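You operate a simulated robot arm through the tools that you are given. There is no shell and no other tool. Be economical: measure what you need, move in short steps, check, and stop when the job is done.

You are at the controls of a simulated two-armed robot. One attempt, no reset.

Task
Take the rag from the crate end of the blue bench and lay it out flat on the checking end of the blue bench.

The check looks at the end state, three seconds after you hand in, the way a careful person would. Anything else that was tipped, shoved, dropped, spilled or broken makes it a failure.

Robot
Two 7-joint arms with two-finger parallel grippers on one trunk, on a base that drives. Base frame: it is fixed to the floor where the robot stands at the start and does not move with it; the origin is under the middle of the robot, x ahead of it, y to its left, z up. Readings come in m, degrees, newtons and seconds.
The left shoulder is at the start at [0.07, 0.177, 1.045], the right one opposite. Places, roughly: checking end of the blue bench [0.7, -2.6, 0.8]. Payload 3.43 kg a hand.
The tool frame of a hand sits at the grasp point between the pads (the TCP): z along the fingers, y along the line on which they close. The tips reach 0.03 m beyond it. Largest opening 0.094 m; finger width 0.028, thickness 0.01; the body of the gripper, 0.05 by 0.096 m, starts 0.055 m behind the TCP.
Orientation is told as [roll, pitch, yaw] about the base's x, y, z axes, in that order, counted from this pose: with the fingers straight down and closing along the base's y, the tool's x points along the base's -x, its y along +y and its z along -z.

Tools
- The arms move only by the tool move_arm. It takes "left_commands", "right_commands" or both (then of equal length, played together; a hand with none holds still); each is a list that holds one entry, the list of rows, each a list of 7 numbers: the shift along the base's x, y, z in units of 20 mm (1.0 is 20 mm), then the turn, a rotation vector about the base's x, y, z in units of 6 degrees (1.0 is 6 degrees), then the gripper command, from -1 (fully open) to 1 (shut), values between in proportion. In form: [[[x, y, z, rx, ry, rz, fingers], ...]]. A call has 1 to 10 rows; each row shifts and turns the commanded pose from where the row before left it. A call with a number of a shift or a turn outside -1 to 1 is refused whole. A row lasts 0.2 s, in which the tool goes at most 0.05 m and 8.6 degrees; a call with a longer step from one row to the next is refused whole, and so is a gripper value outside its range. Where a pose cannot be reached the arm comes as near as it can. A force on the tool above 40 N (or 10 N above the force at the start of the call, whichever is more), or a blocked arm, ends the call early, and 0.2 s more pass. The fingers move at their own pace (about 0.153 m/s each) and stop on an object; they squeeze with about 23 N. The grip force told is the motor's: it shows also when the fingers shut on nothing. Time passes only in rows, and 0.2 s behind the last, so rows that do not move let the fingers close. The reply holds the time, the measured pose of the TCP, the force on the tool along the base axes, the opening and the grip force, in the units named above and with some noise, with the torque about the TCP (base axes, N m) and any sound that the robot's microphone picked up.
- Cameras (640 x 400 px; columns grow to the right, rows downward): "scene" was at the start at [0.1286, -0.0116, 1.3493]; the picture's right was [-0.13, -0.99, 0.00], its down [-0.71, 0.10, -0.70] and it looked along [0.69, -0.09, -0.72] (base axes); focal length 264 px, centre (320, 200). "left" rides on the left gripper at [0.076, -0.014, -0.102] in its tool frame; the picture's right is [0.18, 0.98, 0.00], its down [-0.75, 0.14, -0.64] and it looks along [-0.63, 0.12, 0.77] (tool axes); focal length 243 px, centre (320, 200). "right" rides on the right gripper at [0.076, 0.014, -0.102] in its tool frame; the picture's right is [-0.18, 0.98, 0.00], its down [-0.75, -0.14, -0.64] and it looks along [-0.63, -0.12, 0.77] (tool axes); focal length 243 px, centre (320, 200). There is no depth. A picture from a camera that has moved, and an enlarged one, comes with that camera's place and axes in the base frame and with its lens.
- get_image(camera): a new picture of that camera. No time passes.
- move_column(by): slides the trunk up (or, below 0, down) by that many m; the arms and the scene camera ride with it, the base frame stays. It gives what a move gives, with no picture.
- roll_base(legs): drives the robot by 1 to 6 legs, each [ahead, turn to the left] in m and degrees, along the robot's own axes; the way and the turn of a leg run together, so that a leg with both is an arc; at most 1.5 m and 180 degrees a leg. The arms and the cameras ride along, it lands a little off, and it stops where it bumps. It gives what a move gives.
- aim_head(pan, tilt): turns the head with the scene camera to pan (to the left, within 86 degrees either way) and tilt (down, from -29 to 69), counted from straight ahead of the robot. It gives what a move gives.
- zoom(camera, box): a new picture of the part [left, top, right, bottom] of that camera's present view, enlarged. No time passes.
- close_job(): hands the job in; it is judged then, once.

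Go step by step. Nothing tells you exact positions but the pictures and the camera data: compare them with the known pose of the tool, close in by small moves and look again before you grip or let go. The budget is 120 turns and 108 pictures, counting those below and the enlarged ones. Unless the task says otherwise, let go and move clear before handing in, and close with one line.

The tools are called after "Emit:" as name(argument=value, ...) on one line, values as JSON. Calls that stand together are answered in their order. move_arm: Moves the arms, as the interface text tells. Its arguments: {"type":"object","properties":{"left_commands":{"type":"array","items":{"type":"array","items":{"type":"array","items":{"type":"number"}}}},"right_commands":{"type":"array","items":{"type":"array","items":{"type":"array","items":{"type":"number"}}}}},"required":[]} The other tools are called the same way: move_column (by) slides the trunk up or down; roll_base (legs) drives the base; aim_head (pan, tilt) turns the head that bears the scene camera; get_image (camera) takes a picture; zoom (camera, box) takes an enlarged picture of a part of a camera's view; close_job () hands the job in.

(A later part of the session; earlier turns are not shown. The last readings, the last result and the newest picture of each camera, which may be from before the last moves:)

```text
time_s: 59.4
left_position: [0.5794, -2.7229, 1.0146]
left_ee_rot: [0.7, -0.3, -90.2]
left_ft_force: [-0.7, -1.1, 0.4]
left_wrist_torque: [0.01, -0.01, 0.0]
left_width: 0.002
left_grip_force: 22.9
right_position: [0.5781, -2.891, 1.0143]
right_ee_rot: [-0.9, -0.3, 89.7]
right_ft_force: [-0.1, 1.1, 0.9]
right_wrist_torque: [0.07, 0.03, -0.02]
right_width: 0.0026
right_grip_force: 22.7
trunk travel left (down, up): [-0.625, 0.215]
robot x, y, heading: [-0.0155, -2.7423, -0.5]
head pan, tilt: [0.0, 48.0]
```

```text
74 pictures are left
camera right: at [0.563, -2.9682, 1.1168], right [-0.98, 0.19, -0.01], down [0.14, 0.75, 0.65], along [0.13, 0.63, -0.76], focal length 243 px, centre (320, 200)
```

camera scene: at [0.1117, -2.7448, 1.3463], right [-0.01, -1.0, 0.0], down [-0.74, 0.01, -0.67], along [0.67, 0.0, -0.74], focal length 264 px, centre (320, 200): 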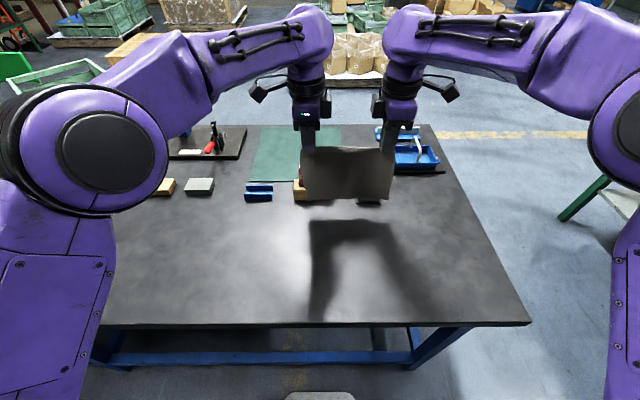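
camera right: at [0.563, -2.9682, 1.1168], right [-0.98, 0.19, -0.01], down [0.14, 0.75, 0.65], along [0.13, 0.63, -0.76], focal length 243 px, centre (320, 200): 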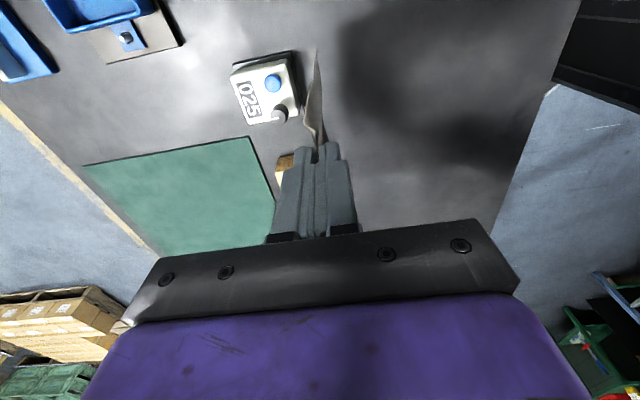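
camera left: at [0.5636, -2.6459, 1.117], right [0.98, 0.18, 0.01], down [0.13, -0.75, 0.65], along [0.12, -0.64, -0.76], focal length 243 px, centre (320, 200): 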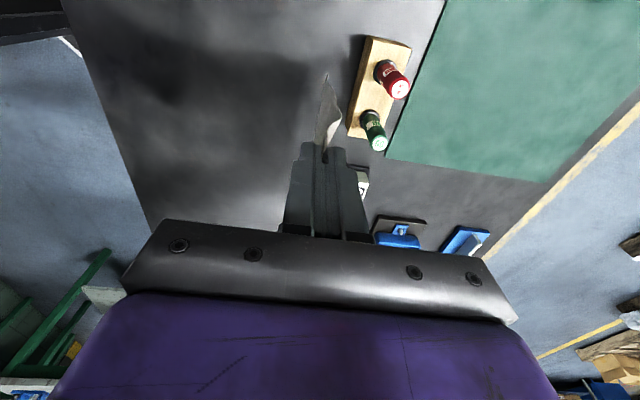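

The rag's bottom edge hangs at x≈0.58, just over the bench and clear of the holder and the small box. I'll lower it to touch while easing back slightly.

Emit:
move_arm(left_commands=[[[-0.5, 0, -0.7, 0, 0, 0, 1], [-0.3, 0, -0.7, 0, 0, 0, 1], [-0.2, 0, -0.7, 0, 0, 0, 1], [0, 0, 0, 0, 0, 0, 1]]], right_commands=[[[-0.5, 0, -0.7, 0, 0, 0, 1], [-0.3, 0, -0.7, 0, 0, 0, 1], [-0.2, 0, -0.7, 0, 0, 0, 1], [0, 0, 0, 0, 0, 0, 1]]])

Emit:
get_image(camera="scene")

Emit:
get_image(camera="left")

Emit:
get_image(camera="right")

```text
time_s: 60.4
left_position: [0.5623, -2.7227, 0.9719]
left_ee_rot: [0.7, -0.2, -90.2]
left_ft_force: [0.1, -0.2, -0.4]
left_wrist_torque: [-0.02, 0.02, -0.04]
left_width: 0.0021
left_grip_force: 22.4
right_position: [0.5608, -2.8907, 0.9726]
right_ee_rot: [-0.8, -0.2, 89.7]
right_ft_force: [-0.4, 0.2, -0.7]
right_wrist_torque: [0.0, 0.02, -0.03]
right_width: 0.0026
right_grip_force: 23.3
trunk travel left (down, up): [-0.625, 0.215]
robot x, y, heading: [-0.0129, -2.7394, -0.3]
head pan, tilt: [0.0, 48.0]
```

```text
73 pictures are left
camera scene: at [0.1116, -2.7448, 1.3463], right [-0.01, -1.0, 0.0], down [-0.74, 0.0, -0.67], along [0.67, 0.0, -0.74], focal length 264 px, centre (320, 200)
```

scene: 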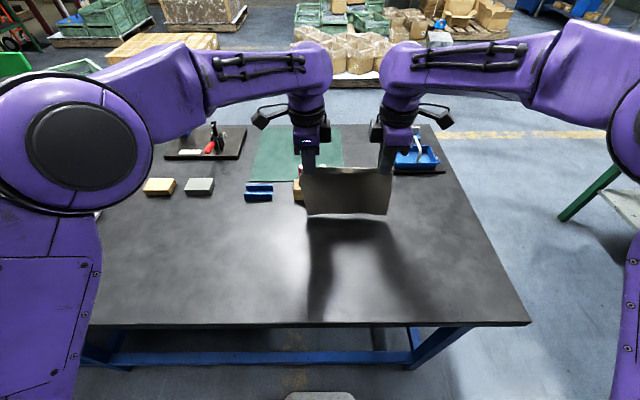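

```text
72 pictures are left
camera left: at [0.5457, -2.6454, 1.0743], right [0.98, 0.18, 0.01], down [0.13, -0.75, 0.65], along [0.12, -0.64, -0.76], focal length 243 px, centre (320, 200)
```

left: 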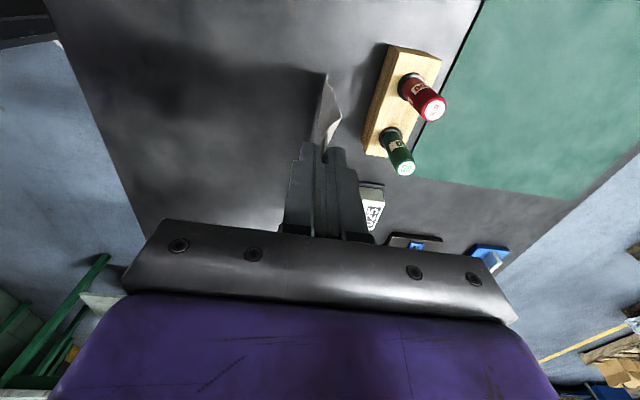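

```text
71 pictures are left
camera right: at [0.5435, -2.9674, 1.0749], right [-0.98, 0.19, -0.01], down [0.14, 0.75, 0.65], along [0.13, 0.63, -0.76], focal length 243 px, centre (320, 200)
```

right: 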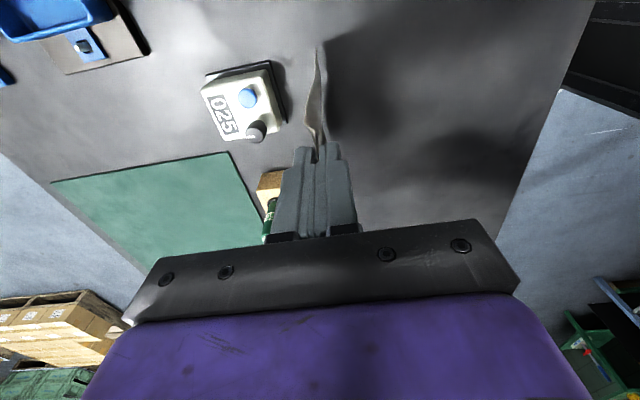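

The bottom edge just touches the bench. I'll lay the rag down by moving back and down along an arc, starting with the first half.

Emit:
move_arm(left_commands=[[[-0.8, 0, -0.25, 0, 0, 0, 1], [-0.9, 0, -0.25, 0, 0, 0, 1], [-0.9, 0, -0.3, 0, 0, 0, 1], [-0.9, 0, -0.4, 0, 0, 0, 1], [-0.9, 0, -0.5, 0, 0, 0, 1], [-0.9, 0, -0.6, 0, 0, 0, 1]]], right_commands=[[[-0.8, 0, -0.25, 0, 0, 0, 1], [-0.9, 0, -0.25, 0, 0, 0, 1], [-0.9, 0, -0.3, 0, 0, 0, 1], [-0.9, 0, -0.4, 0, 0, 0, 1], [-0.9, 0, -0.5, 0, 0, 0, 1], [-0.9, 0, -0.6, 0, 0, 0, 1]]])

Emit:
get_image(camera="scene")

Emit:
get_image(camera="left")

Emit:
get_image(camera="right")

```text
time_s: 61.8
left_position: [0.4541, -2.7253, 0.9295]
left_ee_rot: [0.8, -0.3, -90.3]
left_ft_force: [0.1, -0.2, 0.1]
left_wrist_torque: [0.01, -0.02, -0.01]
left_width: 0.002
left_grip_force: 22.9
right_position: [0.4516, -2.8896, 0.9264]
right_ee_rot: [-0.9, -0.4, 89.7]
right_ft_force: [0.0, 0.9, 0.0]
right_wrist_torque: [0.01, 0.0, -0.07]
right_width: 0.0029
right_grip_force: 23.1
trunk travel left (down, up): [-0.625, 0.215]
robot x, y, heading: [-0.016, -2.7386, -0.5]
head pan, tilt: [0.0, 48.0]
```

```text
70 pictures are left
camera scene: at [0.1109, -2.7449, 1.3464], right [-0.01, -1.0, 0.0], down [-0.74, 0.01, -0.67], along [0.67, 0.0, -0.74], focal length 264 px, centre (320, 200)
```

scene: 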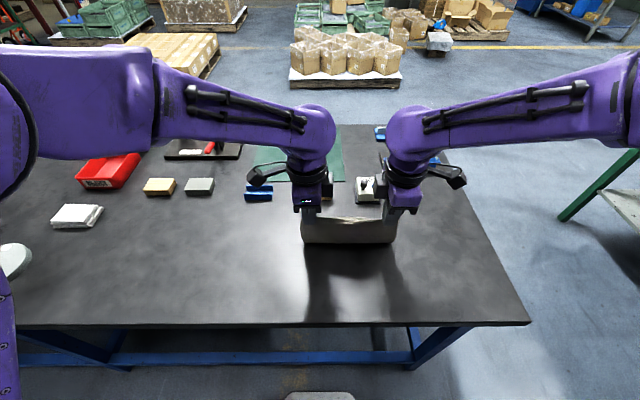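

```text
69 pictures are left
camera left: at [0.4386, -2.6472, 1.0307], right [0.98, 0.18, 0.01], down [0.13, -0.75, 0.65], along [0.13, -0.64, -0.76], focal length 243 px, centre (320, 200)
```

left: 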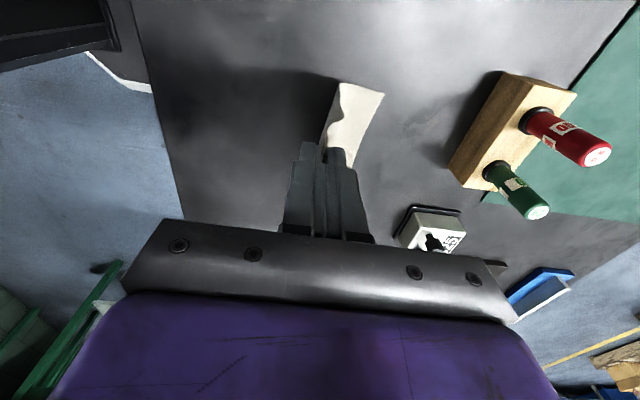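

```text
68 pictures are left
camera right: at [0.4347, -2.9679, 1.0294], right [-0.98, 0.19, -0.01], down [0.14, 0.75, 0.65], along [0.13, 0.63, -0.76], focal length 243 px, centre (320, 200)
```

right: 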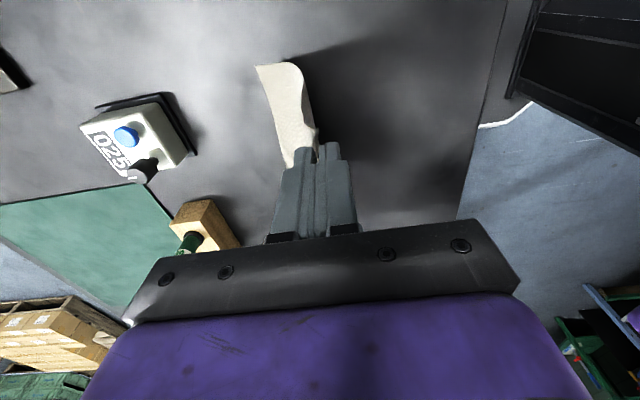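

The rag slid back about 4 cm while trailing, which would put it close to the front edge. I'll lift clear, go forward again, and repeat with the back and down motion matched better.

Emit:
move_arm(left_commands=[[[0, 0, 1, 0, 0, 0, 1], [0, 0, 1, 0, 0, 0, 1], [0, 0, 1, 0, 0, 0, 1], [0.5, 0, 0.5, 0, 0, 0, 1], [1, 0, 0, 0, 0, 0, 1], [1, 0, 0, 0, 0, 0, 1], [1, 0, 0, 0, 0, 0, 1], [1, 0, 0, 0, 0, 0, 1], [1, 0, 0, 0, 0, 0, 1], [0.8, 0, 0, 0, 0, 0, 1]]], right_commands=[[[0, 0, 1, 0, 0, 0, 1], [0, 0, 1, 0, 0, 0, 1], [0, 0, 1, 0, 0, 0, 1], [0.5, 0, 0.5, 0, 0, 0, 1], [1, 0, 0, 0, 0, 0, 1], [1, 0, 0, 0, 0, 0, 1], [1, 0, 0, 0, 0, 0, 1], [1, 0, 0, 0, 0, 0, 1], [1, 0, 0, 0, 0, 0, 1], [0.9, 0, 0, 0, 0, 0, 1]]])

Emit:
move_arm(left_commands=[[[0, 0, 0, 0, 0, 0, 1], [0, 0, 0, 0, 0, 0, 1], [0, 0, -0.4, 0, 0, 0, 1], [-0.6, 0, -0.7, 0, 0, 0, 1], [-0.7, 0, -0.7, 0, 0, 0, 1], [-0.8, 0, -0.5, 0, 0, 0, 1], [-0.6, 0, -0.5, 0, 0, 0, 1], [-0.6, 0, -0.6, 0, 0, 0, 1]]], right_commands=[[[0, 0, 0, 0, 0, 0, 1], [0, 0, 0, 0, 0, 0, 1], [0, 0, -0.4, 0, 0, 0, 1], [-0.6, 0, -0.7, 0, 0, 0, 1], [-0.7, 0, -0.7, 0, 0, 0, 1], [-0.8, 0, -0.5, 0, 0, 0, 1], [-0.6, 0, -0.5, 0, 0, 0, 1], [-0.6, 0, -0.6, 0, 0, 0, 1]]])

Emit:
get_image(camera="scene")

Emit:
get_image(camera="left")

Emit:
get_image(camera="right")

```text
time_s: 64.0
left_position: [0.5822, -2.7235, 0.9969]
left_ee_rot: [0.5, -0.3, -90.3]
left_ft_force: [0.1, -2.2, -0.2]
left_wrist_torque: [-0.07, 0.02, -0.02]
left_width: 0.0019
left_grip_force: 22.7
right_position: [0.583, -2.8922, 0.9973]
right_ee_rot: [-0.6, -0.4, 89.7]
right_ft_force: [0.5, 1.8, 0.4]
right_wrist_torque: [0.04, 0.02, -0.01]
right_width: 0.0028
right_grip_force: 23.1
trunk travel left (down, up): [-0.625, 0.215]
robot x, y, heading: [-0.0168, -2.7442, -0.4]
head pan, tilt: [0.0, 48.0]
```

```text
time_s: 65.8
left_position: [0.5125, -2.7246, 0.9281]
left_ee_rot: [0.7, -0.4, -90.4]
left_ft_force: [-0.6, 0.7, -0.9]
left_wrist_torque: [-0.02, -0.02, 0.01]
left_width: 0.0021
left_grip_force: 23.7
right_position: [0.516, -2.8907, 0.9286]
right_ee_rot: [-0.9, -0.3, 89.7]
right_ft_force: [-0.5, 1.2, 1.0]
right_wrist_torque: [0.03, 0.02, -0.03]
right_width: 0.0029
right_grip_force: 23.4
trunk travel left (down, up): [-0.625, 0.215]
robot x, y, heading: [-0.014, -2.7459, -0.8]
head pan, tilt: [0.0, 48.0]
```

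```text
67 pictures are left
camera scene: at [0.1115, -2.7448, 1.3463], right [-0.01, -1.0, 0.0], down [-0.74, 0.0, -0.67], along [0.67, 0.0, -0.74], focal length 264 px, centre (320, 200)
```

scene: 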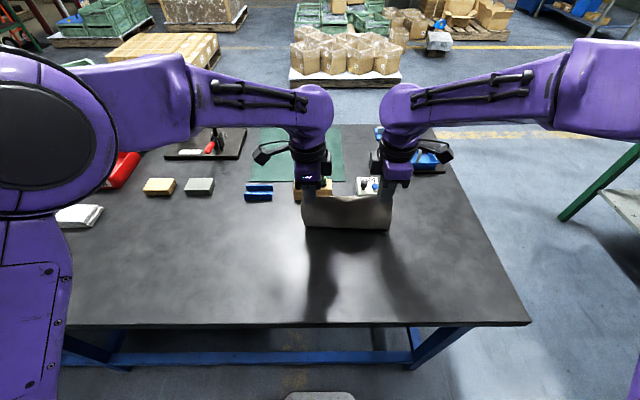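

```text
66 pictures are left
camera left: at [0.4973, -2.6468, 1.0303], right [0.98, 0.18, 0.01], down [0.13, -0.75, 0.65], along [0.12, -0.64, -0.76], focal length 243 px, centre (320, 200)
```

left: 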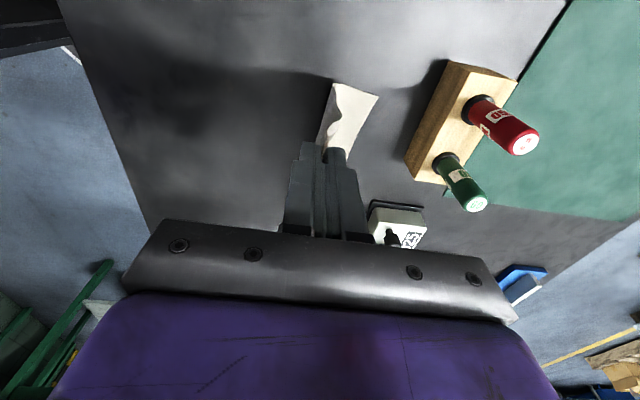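

```text
65 pictures are left
camera right: at [0.4995, -2.9683, 1.0303], right [-0.98, 0.19, -0.01], down [0.14, 0.75, 0.65], along [0.13, 0.63, -0.76], focal length 243 px, centre (320, 200)
```

right: 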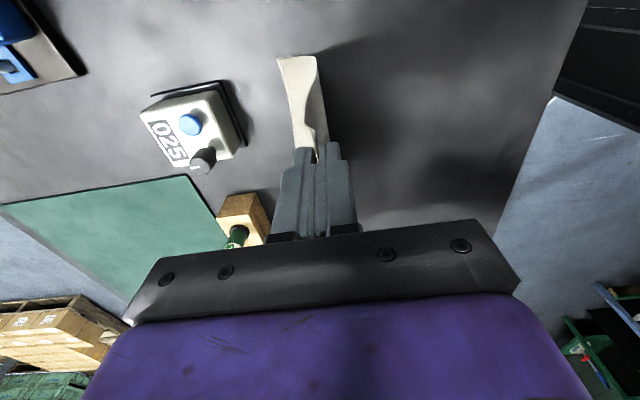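

The far edge is now at x≈0.57 and trailing correctly. I'll continue down and back at about 45° almost to the surface.

Emit:
move_arm(left_commands=[[[-0.95, 0, -0.85, 0, 0, 0, 1], [-0.95, 0, -0.85, 0, 0, 0, 1], [-0.95, 0, -0.85, 0, 0, 0, 1], [-0.95, 0, -0.85, 0, 0, 0, 1], [-0.95, 0, -0.85, 0, 0, 0, 1], [-0.95, 0, -0.85, 0, 0, 0, 1], [-1, 0, -0.75, 0, 0, 0, 1]]], right_commands=[[[-0.95, 0, -0.85, 0, 0, 0, 1], [-0.95, 0, -0.85, 0, 0, 0, 1], [-0.95, 0, -0.85, 0, 0, 0, 1], [-0.95, 0, -0.85, 0, 0, 0, 1], [-0.95, 0, -0.85, 0, 0, 0, 1], [-0.95, 0, -0.85, 0, 0, 0, 1], [-1, 0, -0.75, 0, 0, 0, 1]]])

Emit:
get_image(camera="scene")

Emit:
get_image(camera="left")

Emit:
get_image(camera="right")

```text
time_s: 67.4
left_position: [0.3794, -2.7238, 0.8122]
left_ee_rot: [0.8, -0.3, -90.3]
left_ft_force: [-0.2, -0.6, 0.6]
left_wrist_torque: [0.02, -0.01, -0.05]
left_width: 0.0021
left_grip_force: 23.2
right_position: [0.3831, -2.8902, 0.8119]
right_ee_rot: [-0.9, -0.2, 89.7]
right_ft_force: [-0.3, 0.7, 0.4]
right_wrist_torque: [-0.01, -0.01, -0.01]
right_width: 0.0028
right_grip_force: 22.8
trunk travel left (down, up): [-0.625, 0.215]
robot x, y, heading: [-0.0127, -2.7429, -0.5]
head pan, tilt: [0.0, 48.0]
```

```text
64 pictures are left
camera scene: at [0.1111, -2.7449, 1.3464], right [-0.01, -1.0, 0.0], down [-0.74, 0.01, -0.67], along [0.67, 0.0, -0.74], focal length 264 px, centre (320, 200)
```

scene: 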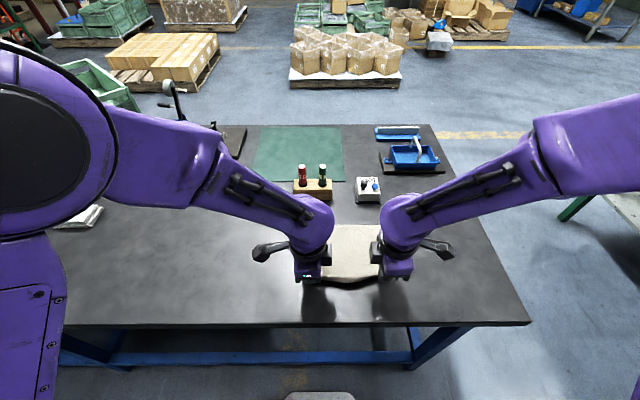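

```text
63 pictures are left
camera left: at [0.3627, -2.6465, 0.9143], right [0.98, 0.18, 0.01], down [0.13, -0.75, 0.65], along [0.13, -0.64, -0.76], focal length 243 px, centre (320, 200)
```

left: 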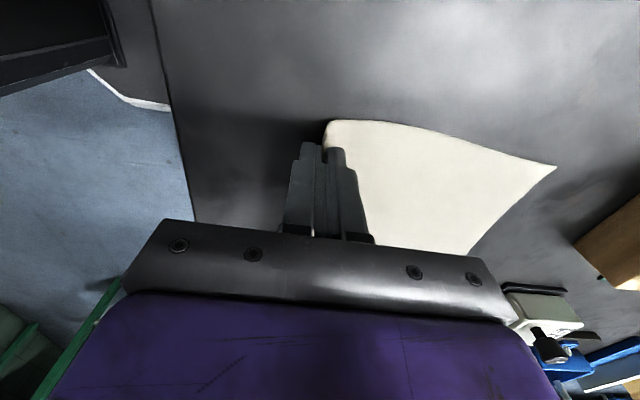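

```text
62 pictures are left
camera right: at [0.3655, -2.9672, 0.915], right [-0.98, 0.19, -0.01], down [0.14, 0.75, 0.65], along [0.13, 0.63, -0.76], focal length 243 px, centre (320, 200)
```

right: 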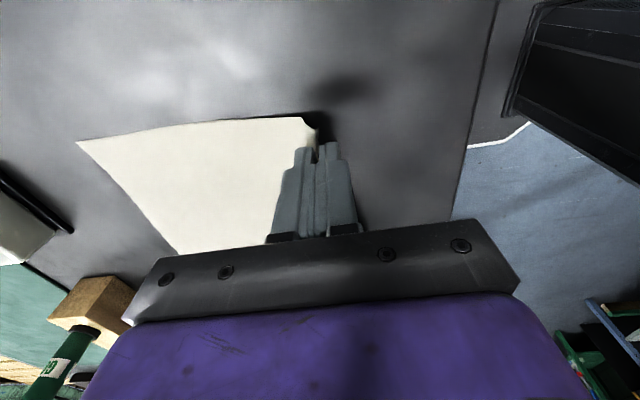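

The rag lies out behind the hands. I'll set the held edge down and open the grippers gradually.

Emit:
move_arm(left_commands=[[[-0.4, 0, -0.3, 0, 0, 0, 1], [0, 0, 0, 0, 0, 0, 1], [0, 0, 0, 0, 0, 0, 0.9], [0, 0, 0, 0, 0, 0, 0.8], [0, 0, 0, 0, 0, 0, 0.6], [0, 0, 0, 0, 0, 0, 0.4], [0, 0, 0, 0, 0, 0, 0.4]]], right_commands=[[[-0.4, 0, -0.3, 0, 0, 0, 1], [0, 0, 0, 0, 0, 0, 1], [0, 0, 0, 0, 0, 0, 0.9], [0, 0, 0, 0, 0, 0, 0.8], [0, 0, 0, 0, 0, 0, 0.6], [0, 0, 0, 0, 0, 0, 0.4], [0, 0, 0, 0, 0, 0, 0.4]]])

Emit:
get_image(camera="left")

Emit:
get_image(camera="right")

Emit:
get_image(camera="scene")

```text
time_s: 69.0
left_position: [0.3716, -2.7234, 0.8053]
left_ee_rot: [0.7, -0.3, -90.4]
left_ft_force: [-0.4, 0.9, 0.1]
left_wrist_torque: [-0.03, 0.0, 0.01]
left_width: 0.0283
left_grip_force: 0.1
right_position: [0.3737, -2.8887, 0.8078]
right_ee_rot: [-0.9, -0.2, 89.8]
right_ft_force: [1.1, -0.7, 0.6]
right_wrist_torque: [0.01, -0.04, -0.01]
right_width: 0.0284
right_grip_force: 0.0
trunk travel left (down, up): [-0.625, 0.215]
robot x, y, heading: [-0.017, -2.7431, -0.4]
head pan, tilt: [0.0, 48.0]
```

```text
61 pictures are left
camera left: at [0.356, -2.6465, 0.9085], right [0.98, 0.18, 0.01], down [0.13, -0.75, 0.65], along [0.12, -0.64, -0.76], focal length 243 px, centre (320, 200)
```

left: 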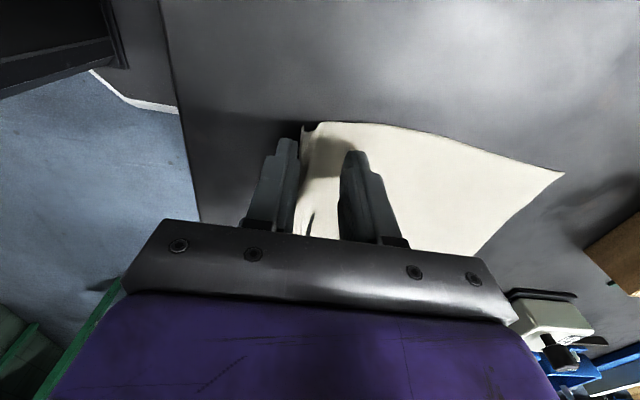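

```text
60 pictures are left
camera right: at [0.3579, -2.9666, 0.9095], right [-0.98, 0.19, -0.01], down [0.14, 0.75, 0.65], along [0.13, 0.63, -0.76], focal length 243 px, centre (320, 200)
```

right: 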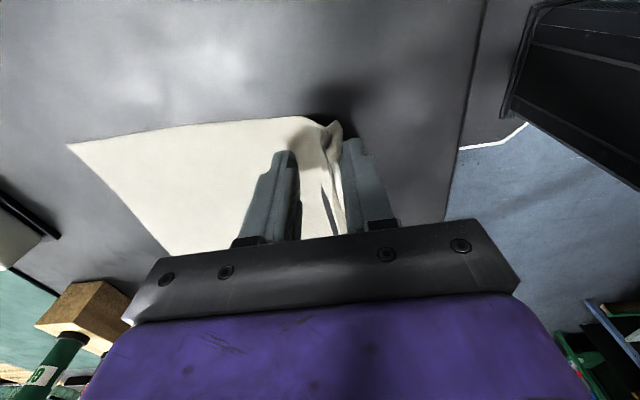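

```text
59 pictures are left
camera scene: at [0.1119, -2.7448, 1.3463], right [-0.01, -1.0, 0.0], down [-0.74, 0.01, -0.67], along [0.67, 0.0, -0.74], focal length 264 px, centre (320, 200)
```

scene: 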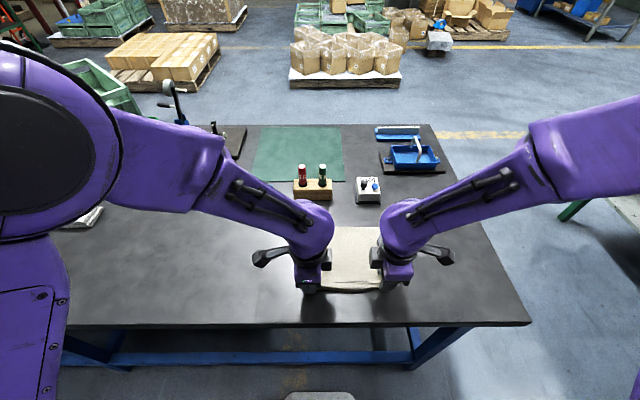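

Both hands have released; a small curl remains at the near edge. I'll open a little more, rise straight up and look.

Emit:
move_arm(left_commands=[[[-0.3, 0, 0, 0, 0, 0, 0.2], [0, 0, 0.2, 0, 0, 0, 0.1], [0, 0, 0.4, 0, 0, 0, 0.1], [0, 0, 0.6, 0, 0, 0, 0.1], [0, 0, 1, 0, 0, 0, 0.1], [0, 0.3, 1, 0, 0, 0, 0.1], [0, 1, 1, 0, 0, 0, 0.1], [-0.3, 1, 1, 0, 0, 0, 0.1], [-0.3, 1, 1, 0, 0, 0, 0.1], [0, 1, 1, 0, 0, 0, 0.1]]], right_commands=[[[-0.3, 0, 0, 0, 0, 0, 0.2], [0, 0, 0.2, 0, 0, 0, 0.1], [0, 0, 0.4, 0, 0, 0, 0.1], [0, 0, 0.6, 0, 0, 0, 0.1], [0, 0, 1, 0, 0, 0, 0.1], [0, -0.3, 1, 0, 0, 0, 0.1], [0, -1, 1, 0, 0, 0, 0.1], [-0.3, -1, 1, 0, 0, 0, 0.1], [-0.3, -1, 1, 0, 0, 0, 0.1], [0, -1, 1, 0, 0, 0, 0.1]]])

Emit:
get_image(camera="scene")

Emit:
zoom(camera="scene", box=[240, 170, 480, 330])

Emit:
get_image(camera="left")

Emit:
get_image(camera="right")

```text
time_s: 71.2
left_position: [0.3512, -2.6383, 0.9495]
left_ee_rot: [0.7, -0.3, -90.3]
left_ft_force: [0.1, 0.6, 0.3]
left_wrist_torque: [0.03, -0.03, 0.01]
left_width: 0.0421
left_grip_force: 0.1
right_position: [0.3551, -2.977, 0.9503]
right_ee_rot: [-1.0, -0.1, 89.7]
right_ft_force: [-0.5, 0.0, 0.5]
right_wrist_torque: [0.0, 0.0, 0.01]
right_width: 0.0422
right_grip_force: 0.1
trunk travel left (down, up): [-0.625, 0.215]
robot x, y, heading: [-0.0125, -2.7437, -0.4]
head pan, tilt: [0.0, 48.0]
```

```text
58 pictures are left
camera scene: at [0.1111, -2.7453, 1.3463], right [-0.01, -1.0, 0.0], down [-0.74, 0.01, -0.67], along [0.67, 0.0, -0.74], focal length 264 px, centre (320, 200)
```

scene: 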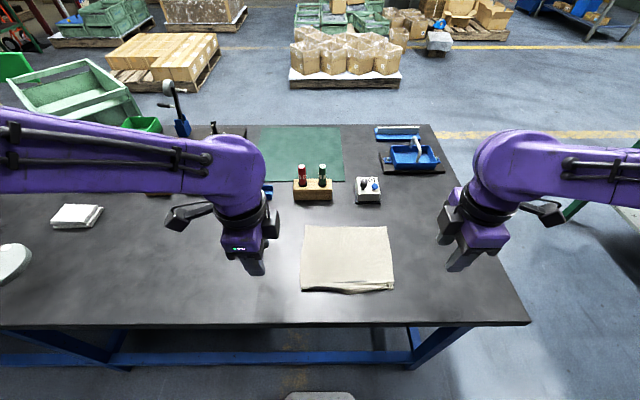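

```text
2.50 times, centred on (360, 250) of scene
camera zoom: at [0.1111, -2.7453, 1.3463], right [-0.01, -1.0, 0.0], down [-0.74, 0.01, -0.67], along [0.67, 0.0, -0.74], focal length 659 px, centre (220, 75)
```

zoom: 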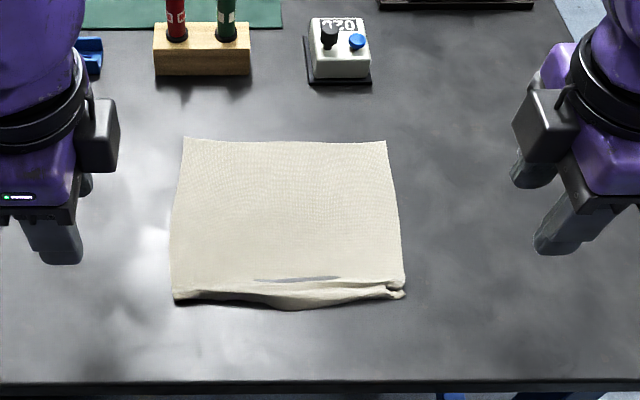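

```text
56 pictures are left
camera left: at [0.3355, -2.5609, 1.0506], right [0.98, 0.18, 0.01], down [0.13, -0.75, 0.65], along [0.12, -0.64, -0.76], focal length 243 px, centre (320, 200)
```

left: 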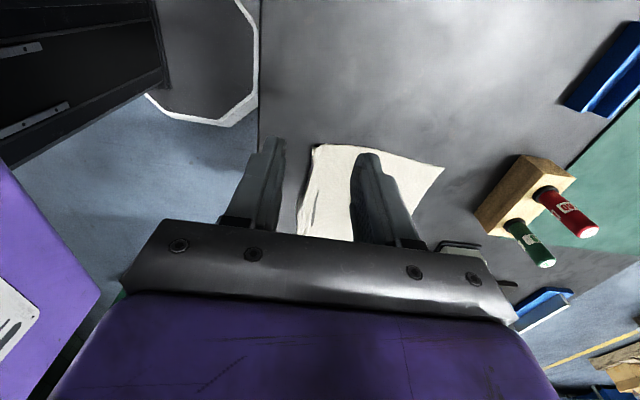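

```text
55 pictures are left
camera right: at [0.3385, -3.0534, 1.0527], right [-0.98, 0.19, -0.02], down [0.14, 0.75, 0.65], along [0.13, 0.63, -0.76], focal length 243 px, centre (320, 200)
```

right: 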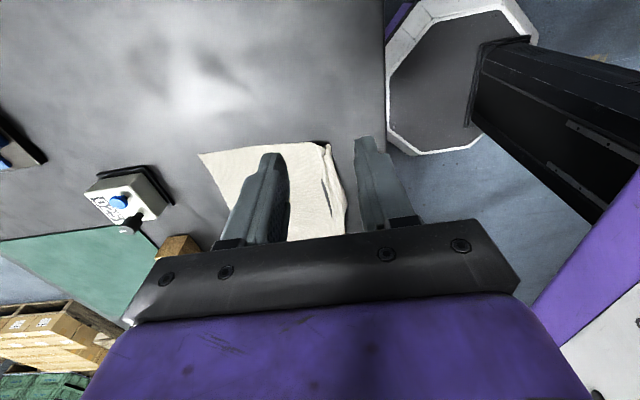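

The rag is down, but the near edge still has a small fold or ridge. I'll take a close look at it.

Emit:
zoom(camera="right", box=[190, 130, 360, 245])

Emit:
zoom(camera="left", box=[280, 130, 460, 245])

Emit:
zoom(camera="scene", box=[290, 255, 410, 310])

```text
3.48 times, centred on (275, 188) of right
camera zoom: at [0.3385, -3.0534, 1.0527], right [-0.98, 0.19, -0.02], down [0.14, 0.75, 0.65], along [0.13, 0.63, -0.76], focal length 844 px, centre (476, 244)
```

zoom: 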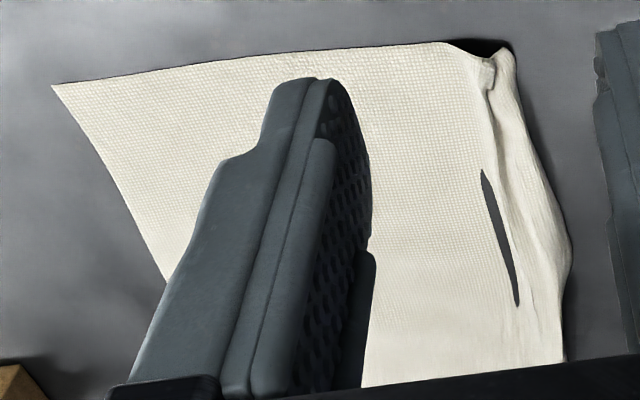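

```text
3.48 times, centred on (370, 188) of left
camera zoom: at [0.3355, -2.5609, 1.0506], right [0.98, 0.18, 0.01], down [0.13, -0.75, 0.65], along [0.12, -0.64, -0.76], focal length 844 px, centre (146, 244)
```

zoom: 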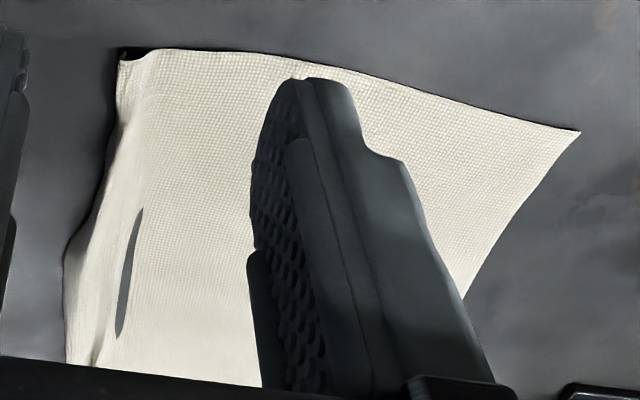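

```text
5.33 times, centred on (350, 282) of scene
camera zoom: at [0.1111, -2.7453, 1.3463], right [-0.01, -1.0, 0.0], down [-0.74, 0.01, -0.67], along [0.67, 0.0, -0.74], focal length 1405 px, centre (160, -240)
```

zoom: 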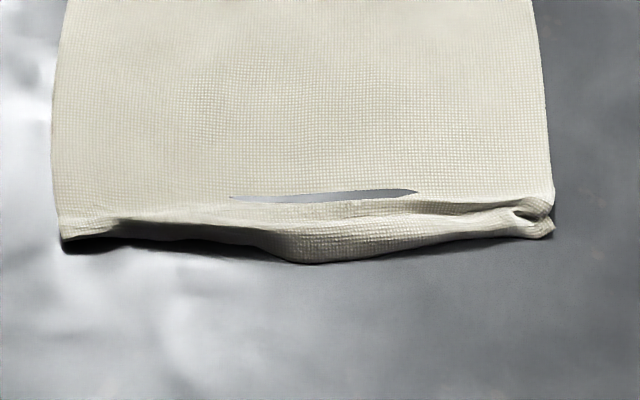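

The near edge has a small hump of about 2 cm of slack. I'll press closed fingertips near the two far corners and drag the rag forward a few centimetres so the near edge trails out flat. First I'll turn the hands narrow-side forward and move above the far corners.

Emit:
move_arm(left_commands=[[[0.5, -0.3, 0, 0, 0, 1, 1], [0.5, -0.3, 0, 0, 0, 1, 1], [0.5, -0.3, 0, 0, 0, 1, 1], [0.5, -0.3, 0, 0, 0, 1, 1], [0.5, -0.3, 0, 0, 0, 1, 1], [0.5, -0.3, 0, 0, 0, 1, 1], [0.5, -0.3, 0, 0, 0, 1, 1], [0.5, -0.3, 0, 0, 0, 1, 1], [0.5, -0.3, 0, 0, 0, 1, 1], [0.5, -0.3, 0, 0, 0, 1, 1]]], right_commands=[[[0.5, 0.3, 0, 0, 0, -1, 1], [0.5, 0.3, 0, 0, 0, -1, 1], [0.5, 0.3, 0, 0, 0, -1, 1], [0.5, 0.3, 0, 0, 0, -1, 1], [0.5, 0.3, 0, 0, 0, -1, 1], [0.5, 0.3, 0, 0, 0, -1, 1], [0.5, 0.3, 0, 0, 0, -1, 1], [0.5, 0.3, 0, 0, 0, -1, 1], [0.5, 0.3, 0, 0, 0, -1, 1], [0.5, 0.3, 0, 0, 0, -1, 1]]])

Emit:
move_arm(left_commands=[[[0.6, -0.35, -0.8, 0, 0, 1, 1], [0.6, -0.35, -0.8, 0, 0, 1, 1], [0.6, -0.35, -0.8, 0, 0, 1, 1], [0.6, -0.35, -0.8, 0, 0, 1, 1], [0.6, -0.35, -0.8, 0, 0, 1, 1]]], right_commands=[[[0.6, 0.3, -0.8, 0, 0, -1, 1], [0.6, 0.3, -0.8, 0, 0, -1, 1], [0.6, 0.3, -0.8, 0, 0, -1, 1], [0.6, 0.3, -0.8, 0, 0, -1, 1], [0.6, 0.3, -0.8, 0, 0, -1, 1]]])

Emit:
get_image(camera="scene")

Emit:
get_image(camera="left")

Emit:
get_image(camera="right")

```text
time_s: 73.4
left_position: [0.4535, -2.6962, 0.949]
left_ee_rot: [0.7, -0.2, -30.2]
left_ft_force: [0.2, -0.2, 0.5]
left_wrist_torque: [-0.04, 0.03, 0.0]
left_width: 0.0
left_grip_force: 22.7
right_position: [0.4551, -2.9171, 0.9498]
right_ee_rot: [-0.8, -0.3, 29.5]
right_ft_force: [0.5, 0.2, 1.1]
right_wrist_torque: [0.03, 0.02, -0.01]
right_width: 0.0
right_grip_force: 23.0
trunk travel left (down, up): [-0.625, 0.215]
robot x, y, heading: [-0.0151, -2.7471, -0.6]
head pan, tilt: [0.0, 48.0]
```

```text
time_s: 74.6
left_position: [0.5212, -2.7263, 0.8782]
left_ee_rot: [-1.3, -0.2, 1.3]
left_ft_force: [0.7, 0.4, 0.0]
left_wrist_torque: [-0.02, 0.01, 0.01]
left_width: 0.0
left_grip_force: 22.9
right_position: [0.5169, -2.8866, 0.8678]
right_ee_rot: [-0.8, 0.0, -0.4]
right_ft_force: [-0.7, 0.2, 0.1]
right_wrist_torque: [0.0, 0.0, 0.01]
right_width: 0.0002
right_grip_force: 22.2
trunk travel left (down, up): [-0.625, 0.215]
robot x, y, heading: [-0.0172, -2.7434, -0.2]
head pan, tilt: [0.0, 48.0]
```

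```text
51 pictures are left
camera scene: at [0.1142, -2.7445, 1.346], right [-0.01, -1.0, 0.0], down [-0.74, 0.0, -0.67], along [0.67, 0.0, -0.74], focal length 264 px, centre (320, 200)
```

scene: 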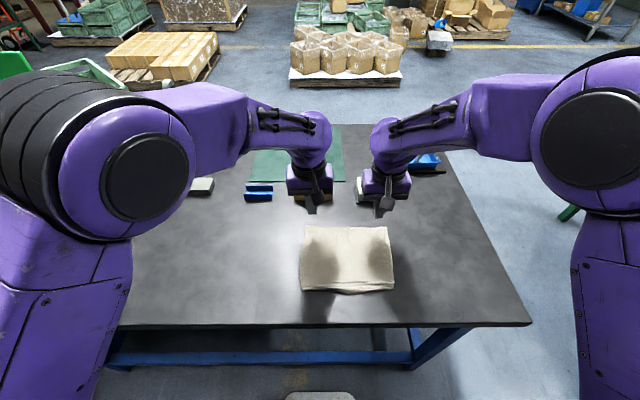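

```text
50 pictures are left
camera left: at [0.4448, -2.7399, 0.9806], right [-0.21, 0.98, -0.03], down [0.75, 0.17, 0.64], along [0.63, 0.11, -0.77], focal length 243 px, centre (320, 200)
```

left: 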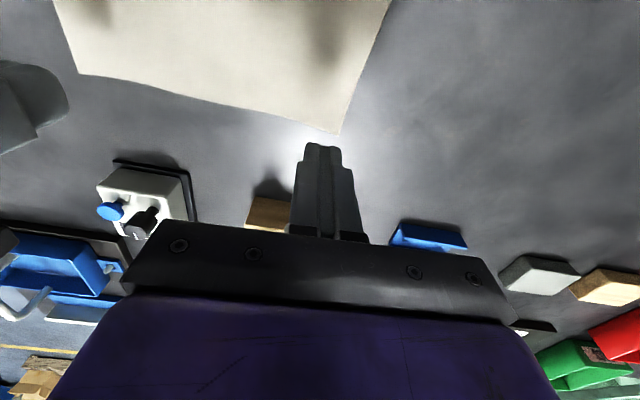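

```text
49 pictures are left
camera right: at [0.4397, -2.8713, 0.97], right [0.19, 0.98, -0.01], down [0.75, -0.14, 0.65], along [0.63, -0.13, -0.76], focal length 243 px, centre (320, 200)
```

right: 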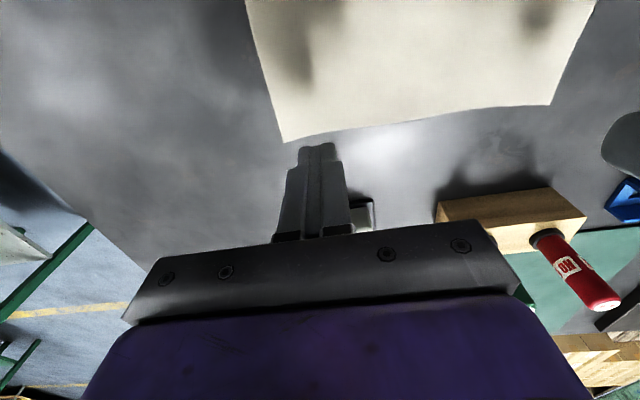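

The far edge is at x≈0.535. I'll shift so the tips sit just inside the far corners and come down until they press lightly.

Emit:
move_arm(left_commands=[[[-0.8, -0.4, -0.9, 0, 0, 0, 1], [0, 0, -0.9, 0, 0, 0, 1], [0, 0, -0.9, 0, 0, 0, 1], [0, 0, -0.4, 0, 0, 0, 1], [0, 0, 0, 0, 0, 0, 1]]], right_commands=[[[-0.6, -0.4, -0.8, 0, 0, 0, 1], [0, 0, -0.7, 0, 0, 0, 1], [0, 0, -0.7, 0, 0, 0, 1], [0, 0, -0.4, 0, 0, 0, 1], [0, 0, 0, 0, 0, 0, 1]]])

Emit:
get_image(camera="left")

Emit:
get_image(camera="right")

```text
time_s: 75.8
left_position: [0.5078, -2.7325, 0.8158]
left_ee_rot: [-1.4, -0.1, 1.8]
left_ft_force: [-0.6, -0.4, 0.3]
left_wrist_torque: [-0.01, 0.0, -0.02]
left_width: 0.0
left_grip_force: 23.3
right_position: [0.504, -2.8954, 0.8169]
right_ee_rot: [-0.9, -0.3, -0.5]
right_ft_force: [0.7, -0.1, 0.6]
right_wrist_torque: [0.02, 0.02, -0.01]
right_width: 0.0001
right_grip_force: 22.8
trunk travel left (down, up): [-0.625, 0.215]
robot x, y, heading: [-0.018, -2.7441, -0.5]
head pan, tilt: [0.0, 48.0]
```

```text
48 pictures are left
camera left: at [0.4308, -2.7464, 0.9178], right [-0.22, 0.98, -0.02], down [0.75, 0.18, 0.64], along [0.63, 0.12, -0.77], focal length 243 px, centre (320, 200)
```

left: 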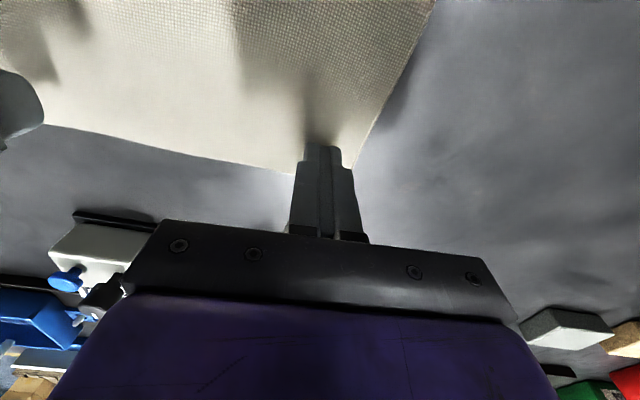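

```text
47 pictures are left
camera right: at [0.4264, -2.8798, 0.9196], right [0.19, 0.98, -0.01], down [0.75, -0.14, 0.65], along [0.63, -0.13, -0.76], focal length 243 px, centre (320, 200)
```

right: 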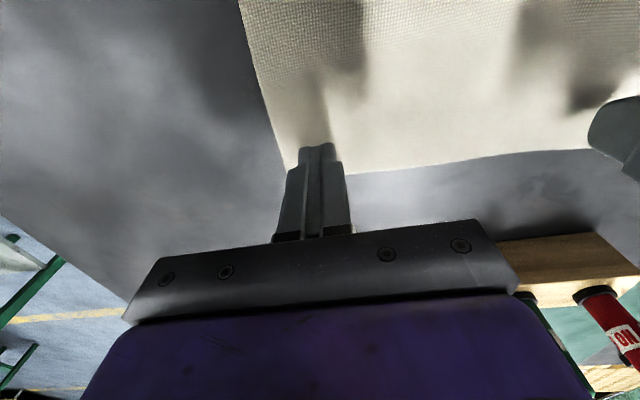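

Tips are over the rag just inside the far corners. I'll press lightly and drag forward 4 cm.

Emit:
move_arm(left_commands=[[[0, 0, -0.35, 0, 0, 0, 1], [0, 0, -0.3, 0, 0, 0, 1], [0, 0, -0.25, 0, 0, 0, 1], [0.3, 0, 0, 0, 0, 0, 1], [0.4, 0, 0, 0, 0, 0, 1], [0.4, 0, 0, 0, 0, 0, 1], [0.4, 0, 0, 0, 0, 0, 1], [0.4, 0, 0, 0, 0, 0, 1], [0.1, 0, 0, 0, 0, 0, 1]]], right_commands=[[[0, 0, -0.4, 0, 0, 0, 1], [0, 0, -0.3, 0, 0, 0, 1], [0, 0, -0.25, 0, 0, 0, 1], [0.3, 0, 0, 0, 0, 0, 1], [0.4, 0, 0, 0, 0, 0, 1], [0.4, 0, 0, 0, 0, 0, 1], [0.4, 0, 0, 0, 0, 0, 1], [0.4, 0, 0, 0, 0, 0, 1], [0.1, 0, 0, 0, 0, 0, 1]]])

Emit:
get_image(camera="scene")

Emit:
get_image(camera="right")

Emit:
zoom(camera="scene", box=[270, 190, 430, 310])

```text
time_s: 77.1
left_position: [0.5203, -2.7357, 0.801]
left_ee_rot: [-0.7, -1.0, 0.9]
left_ft_force: [-0.7, -1.4, 19.4]
left_wrist_torque: [0.04, 0.21, 0.02]
left_width: 0.0
left_grip_force: 23.1
right_position: [0.5184, -2.8947, 0.8004]
right_ee_rot: [-0.8, -0.5, -0.4]
right_ft_force: [-1.1, -1.8, 8.1]
right_wrist_torque: [0.0, 0.04, 0.01]
right_width: 0.0
right_grip_force: 22.4
trunk travel left (down, up): [-0.625, 0.215]
robot x, y, heading: [-0.016, -2.7439, -0.6]
head pan, tilt: [0.0, 48.0]
stopped in row 6 (left hand): the force on the tool passed its limit (the readings are from after the stop); the commanded pose is now the measured one
```

```text
46 pictures are left
camera scene: at [0.1075, -2.7445, 1.3469], right [-0.01, -1.0, 0.0], down [-0.74, 0.0, -0.67], along [0.67, 0.0, -0.74], focal length 264 px, centre (320, 200)
```

scene: 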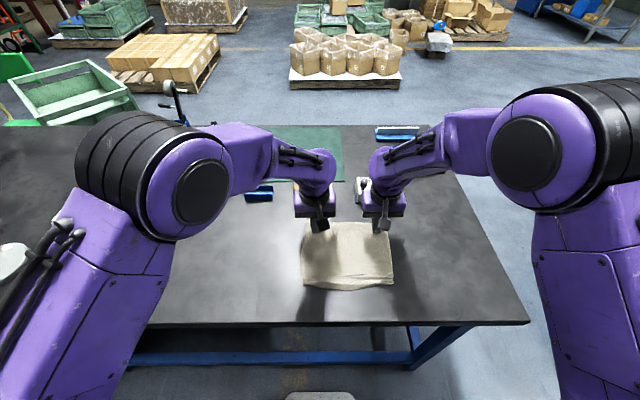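

```text
45 pictures are left
camera right: at [0.4416, -2.8793, 0.9031], right [0.19, 0.98, -0.01], down [0.75, -0.14, 0.65], along [0.64, -0.13, -0.76], focal length 243 px, centre (320, 200)
```

right: 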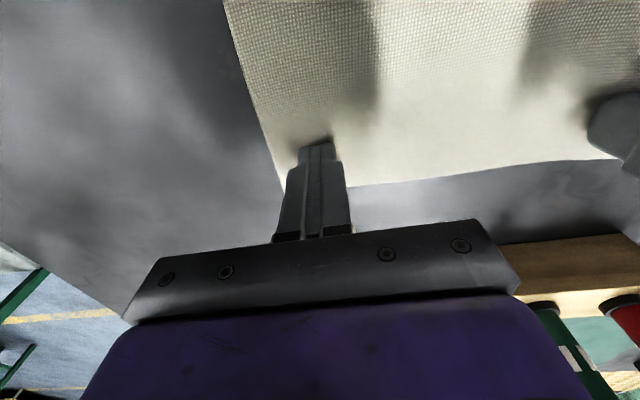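

```text
3.33 times, centred on (350, 250) of scene
camera zoom: at [0.1075, -2.7445, 1.3469], right [-0.01, -1.0, 0.0], down [-0.74, 0.0, -0.67], along [0.67, 0.0, -0.74], focal length 878 px, centre (220, 33)
```

zoom: 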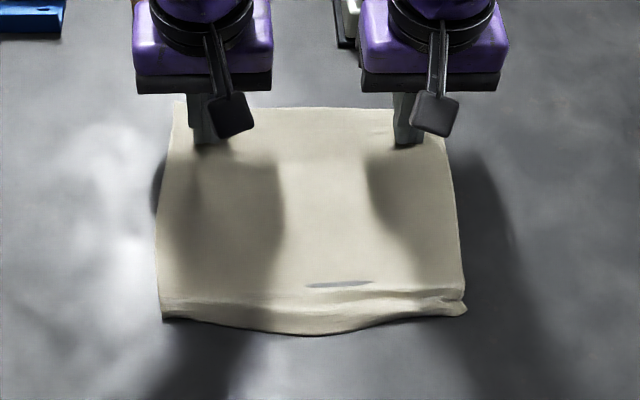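

The rag moves with the fingertips. I'll continue dragging about 3 cm with slightly less press on the left.

Emit:
move_arm(left_commands=[[[0.2, 0, 0.05, 0, 0, 0, 1], [0.3, 0, 0, 0, 0, 0, 1], [0.3, 0, 0, 0, 0, 0, 1], [0.3, 0, 0, 0, 0, 0, 1], [0.3, 0, 0, 0, 0, 0, 1]]], right_commands=[[[0.2, 0, -0.05, 0, 0, 0, 1], [0.3, 0, 0, 0, 0, 0, 1], [0.3, 0, 0, 0, 0, 0, 1], [0.3, 0, 0, 0, 0, 0, 1], [0.3, 0, 0, 0, 0, 0, 1]]])

Emit:
zoom(camera="scene", box=[270, 190, 430, 310])

Emit:
get_image(camera="left")

```text
time_s: 78.3
left_position: [0.5439, -2.7364, 0.8016]
left_ee_rot: [-0.5, -0.9, 0.8]
left_ft_force: [-2.2, -1.8, 12.3]
left_wrist_torque: [0.0, 0.19, 0.03]
left_width: 0.0
left_grip_force: 23.1
right_position: [0.5447, -2.8944, 0.8008]
right_ee_rot: [-1.0, -0.6, -0.3]
right_ft_force: [-5.1, -1.2, 27.0]
right_wrist_torque: [0.13, 0.33, 0.06]
right_width: 0.0
right_grip_force: 22.9
trunk travel left (down, up): [-0.625, 0.215]
robot x, y, heading: [-0.0173, -2.7421, -0.2]
head pan, tilt: [0.0, 48.0]
```

```text
3.33 times, centred on (350, 250) of scene
camera zoom: at [0.1045, -2.7439, 1.3472], right [-0.01, -1.0, 0.0], down [-0.74, 0.0, -0.67], along [0.67, -0.01, -0.74], focal length 878 px, centre (220, 33)
```

zoom: 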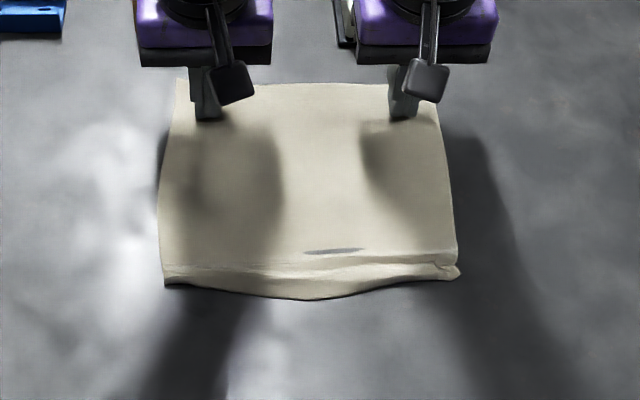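

```text
42 pictures are left
camera left: at [0.4656, -2.7502, 0.9026], right [-0.2, 0.98, -0.01], down [0.74, 0.16, 0.65], along [0.64, 0.12, -0.76], focal length 243 px, centre (320, 200)
```

left: 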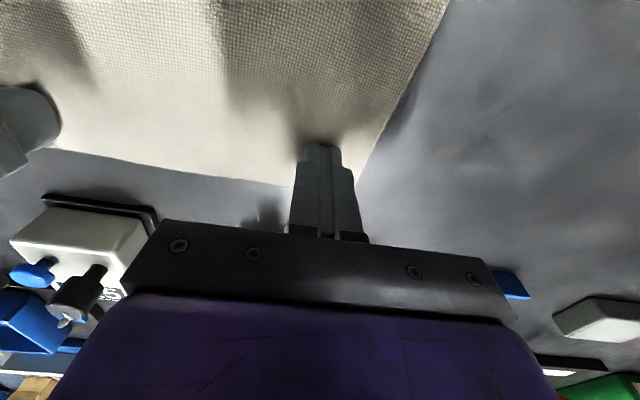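

The rag is now well placed, at x≈0.38–0.575, but the near lip remains. I'll keep the left hand pinning the far corner and wipe the lip toward the front with the right fingertips.

Emit:
move_arm(right_commands=[[[0, 0, 0.6, 0, 0, 0, 1], [-0.5, 0.2, 0.6, 0, 0, 0, 1], [-1, 0.2, 0.3, 0, 0, 0, 1], [-1, 0, 0, 0, 0, 0, 1], [-1, 0, 0, 0, 0, 0, 1], [-1, 0, 0, 0, 0, 0, 1], [-1, 0, 0, 0, 0, 0, 1], [-0.6, 0, -0.5, 0, 0, 0, 1], [0, 0, -0.3, 0, 0, 0, 1]]])

Emit:
get_image(camera="scene")

Emit:
get_image(camera="right")

```text
time_s: 80.3
left_position: [0.5456, -2.7363, 0.8014]
left_ee_rot: [-0.6, -0.9, 0.8]
left_ft_force: [6.0, -0.1, 35.7]
left_wrist_torque: [0.04, 0.18, -0.01]
left_width: 0.0001
left_grip_force: 23.1
right_position: [0.4242, -2.8886, 0.8145]
right_ee_rot: [-0.8, -0.3, -0.4]
right_ft_force: [0.6, -0.3, 0.5]
right_wrist_torque: [0.0, -0.03, 0.0]
right_width: 0.0001
right_grip_force: 23.0
trunk travel left (down, up): [-0.625, 0.215]
robot x, y, heading: [-0.0118, -2.7356, -0.4]
head pan, tilt: [0.0, 48.0]
```

```text
41 pictures are left
camera scene: at [0.1075, -2.7448, 1.3468], right [-0.01, -1.0, 0.0], down [-0.74, 0.0, -0.67], along [0.67, 0.0, -0.74], focal length 264 px, centre (320, 200)
```

scene: 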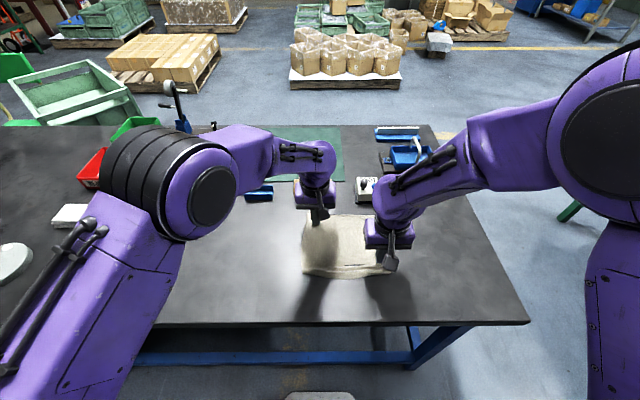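

```text
40 pictures are left
camera right: at [0.3471, -2.8724, 0.9154], right [0.19, 0.98, -0.01], down [0.75, -0.14, 0.65], along [0.64, -0.13, -0.76], focal length 243 px, centre (320, 200)
```

right: 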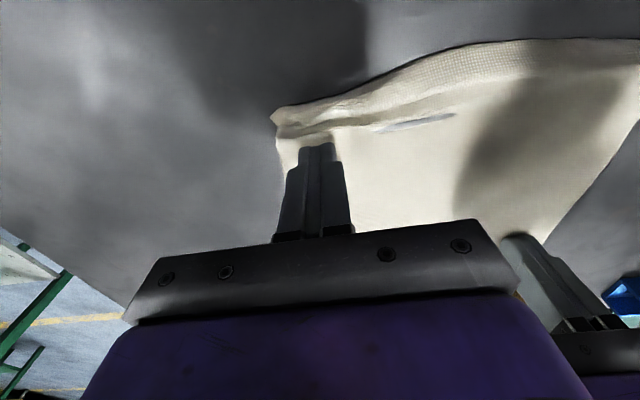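

Emit:
zoom(camera="right", box=[240, 20, 520, 195])

```text
2.29 times, centred on (380, 108) of right
camera zoom: at [0.3471, -2.8724, 0.9154], right [0.19, 0.98, -0.01], down [0.75, -0.14, 0.65], along [0.64, -0.13, -0.76], focal length 555 px, centre (183, 411)
```

zoom: 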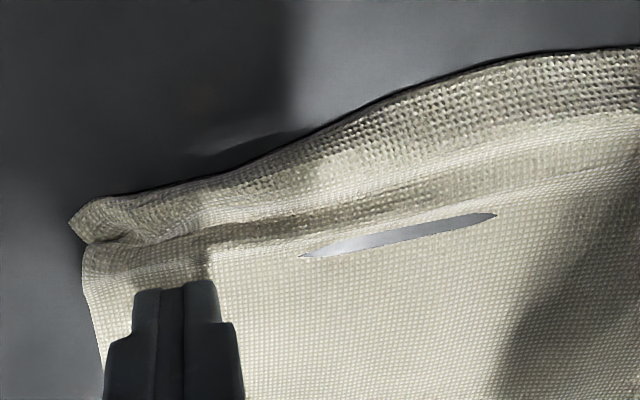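

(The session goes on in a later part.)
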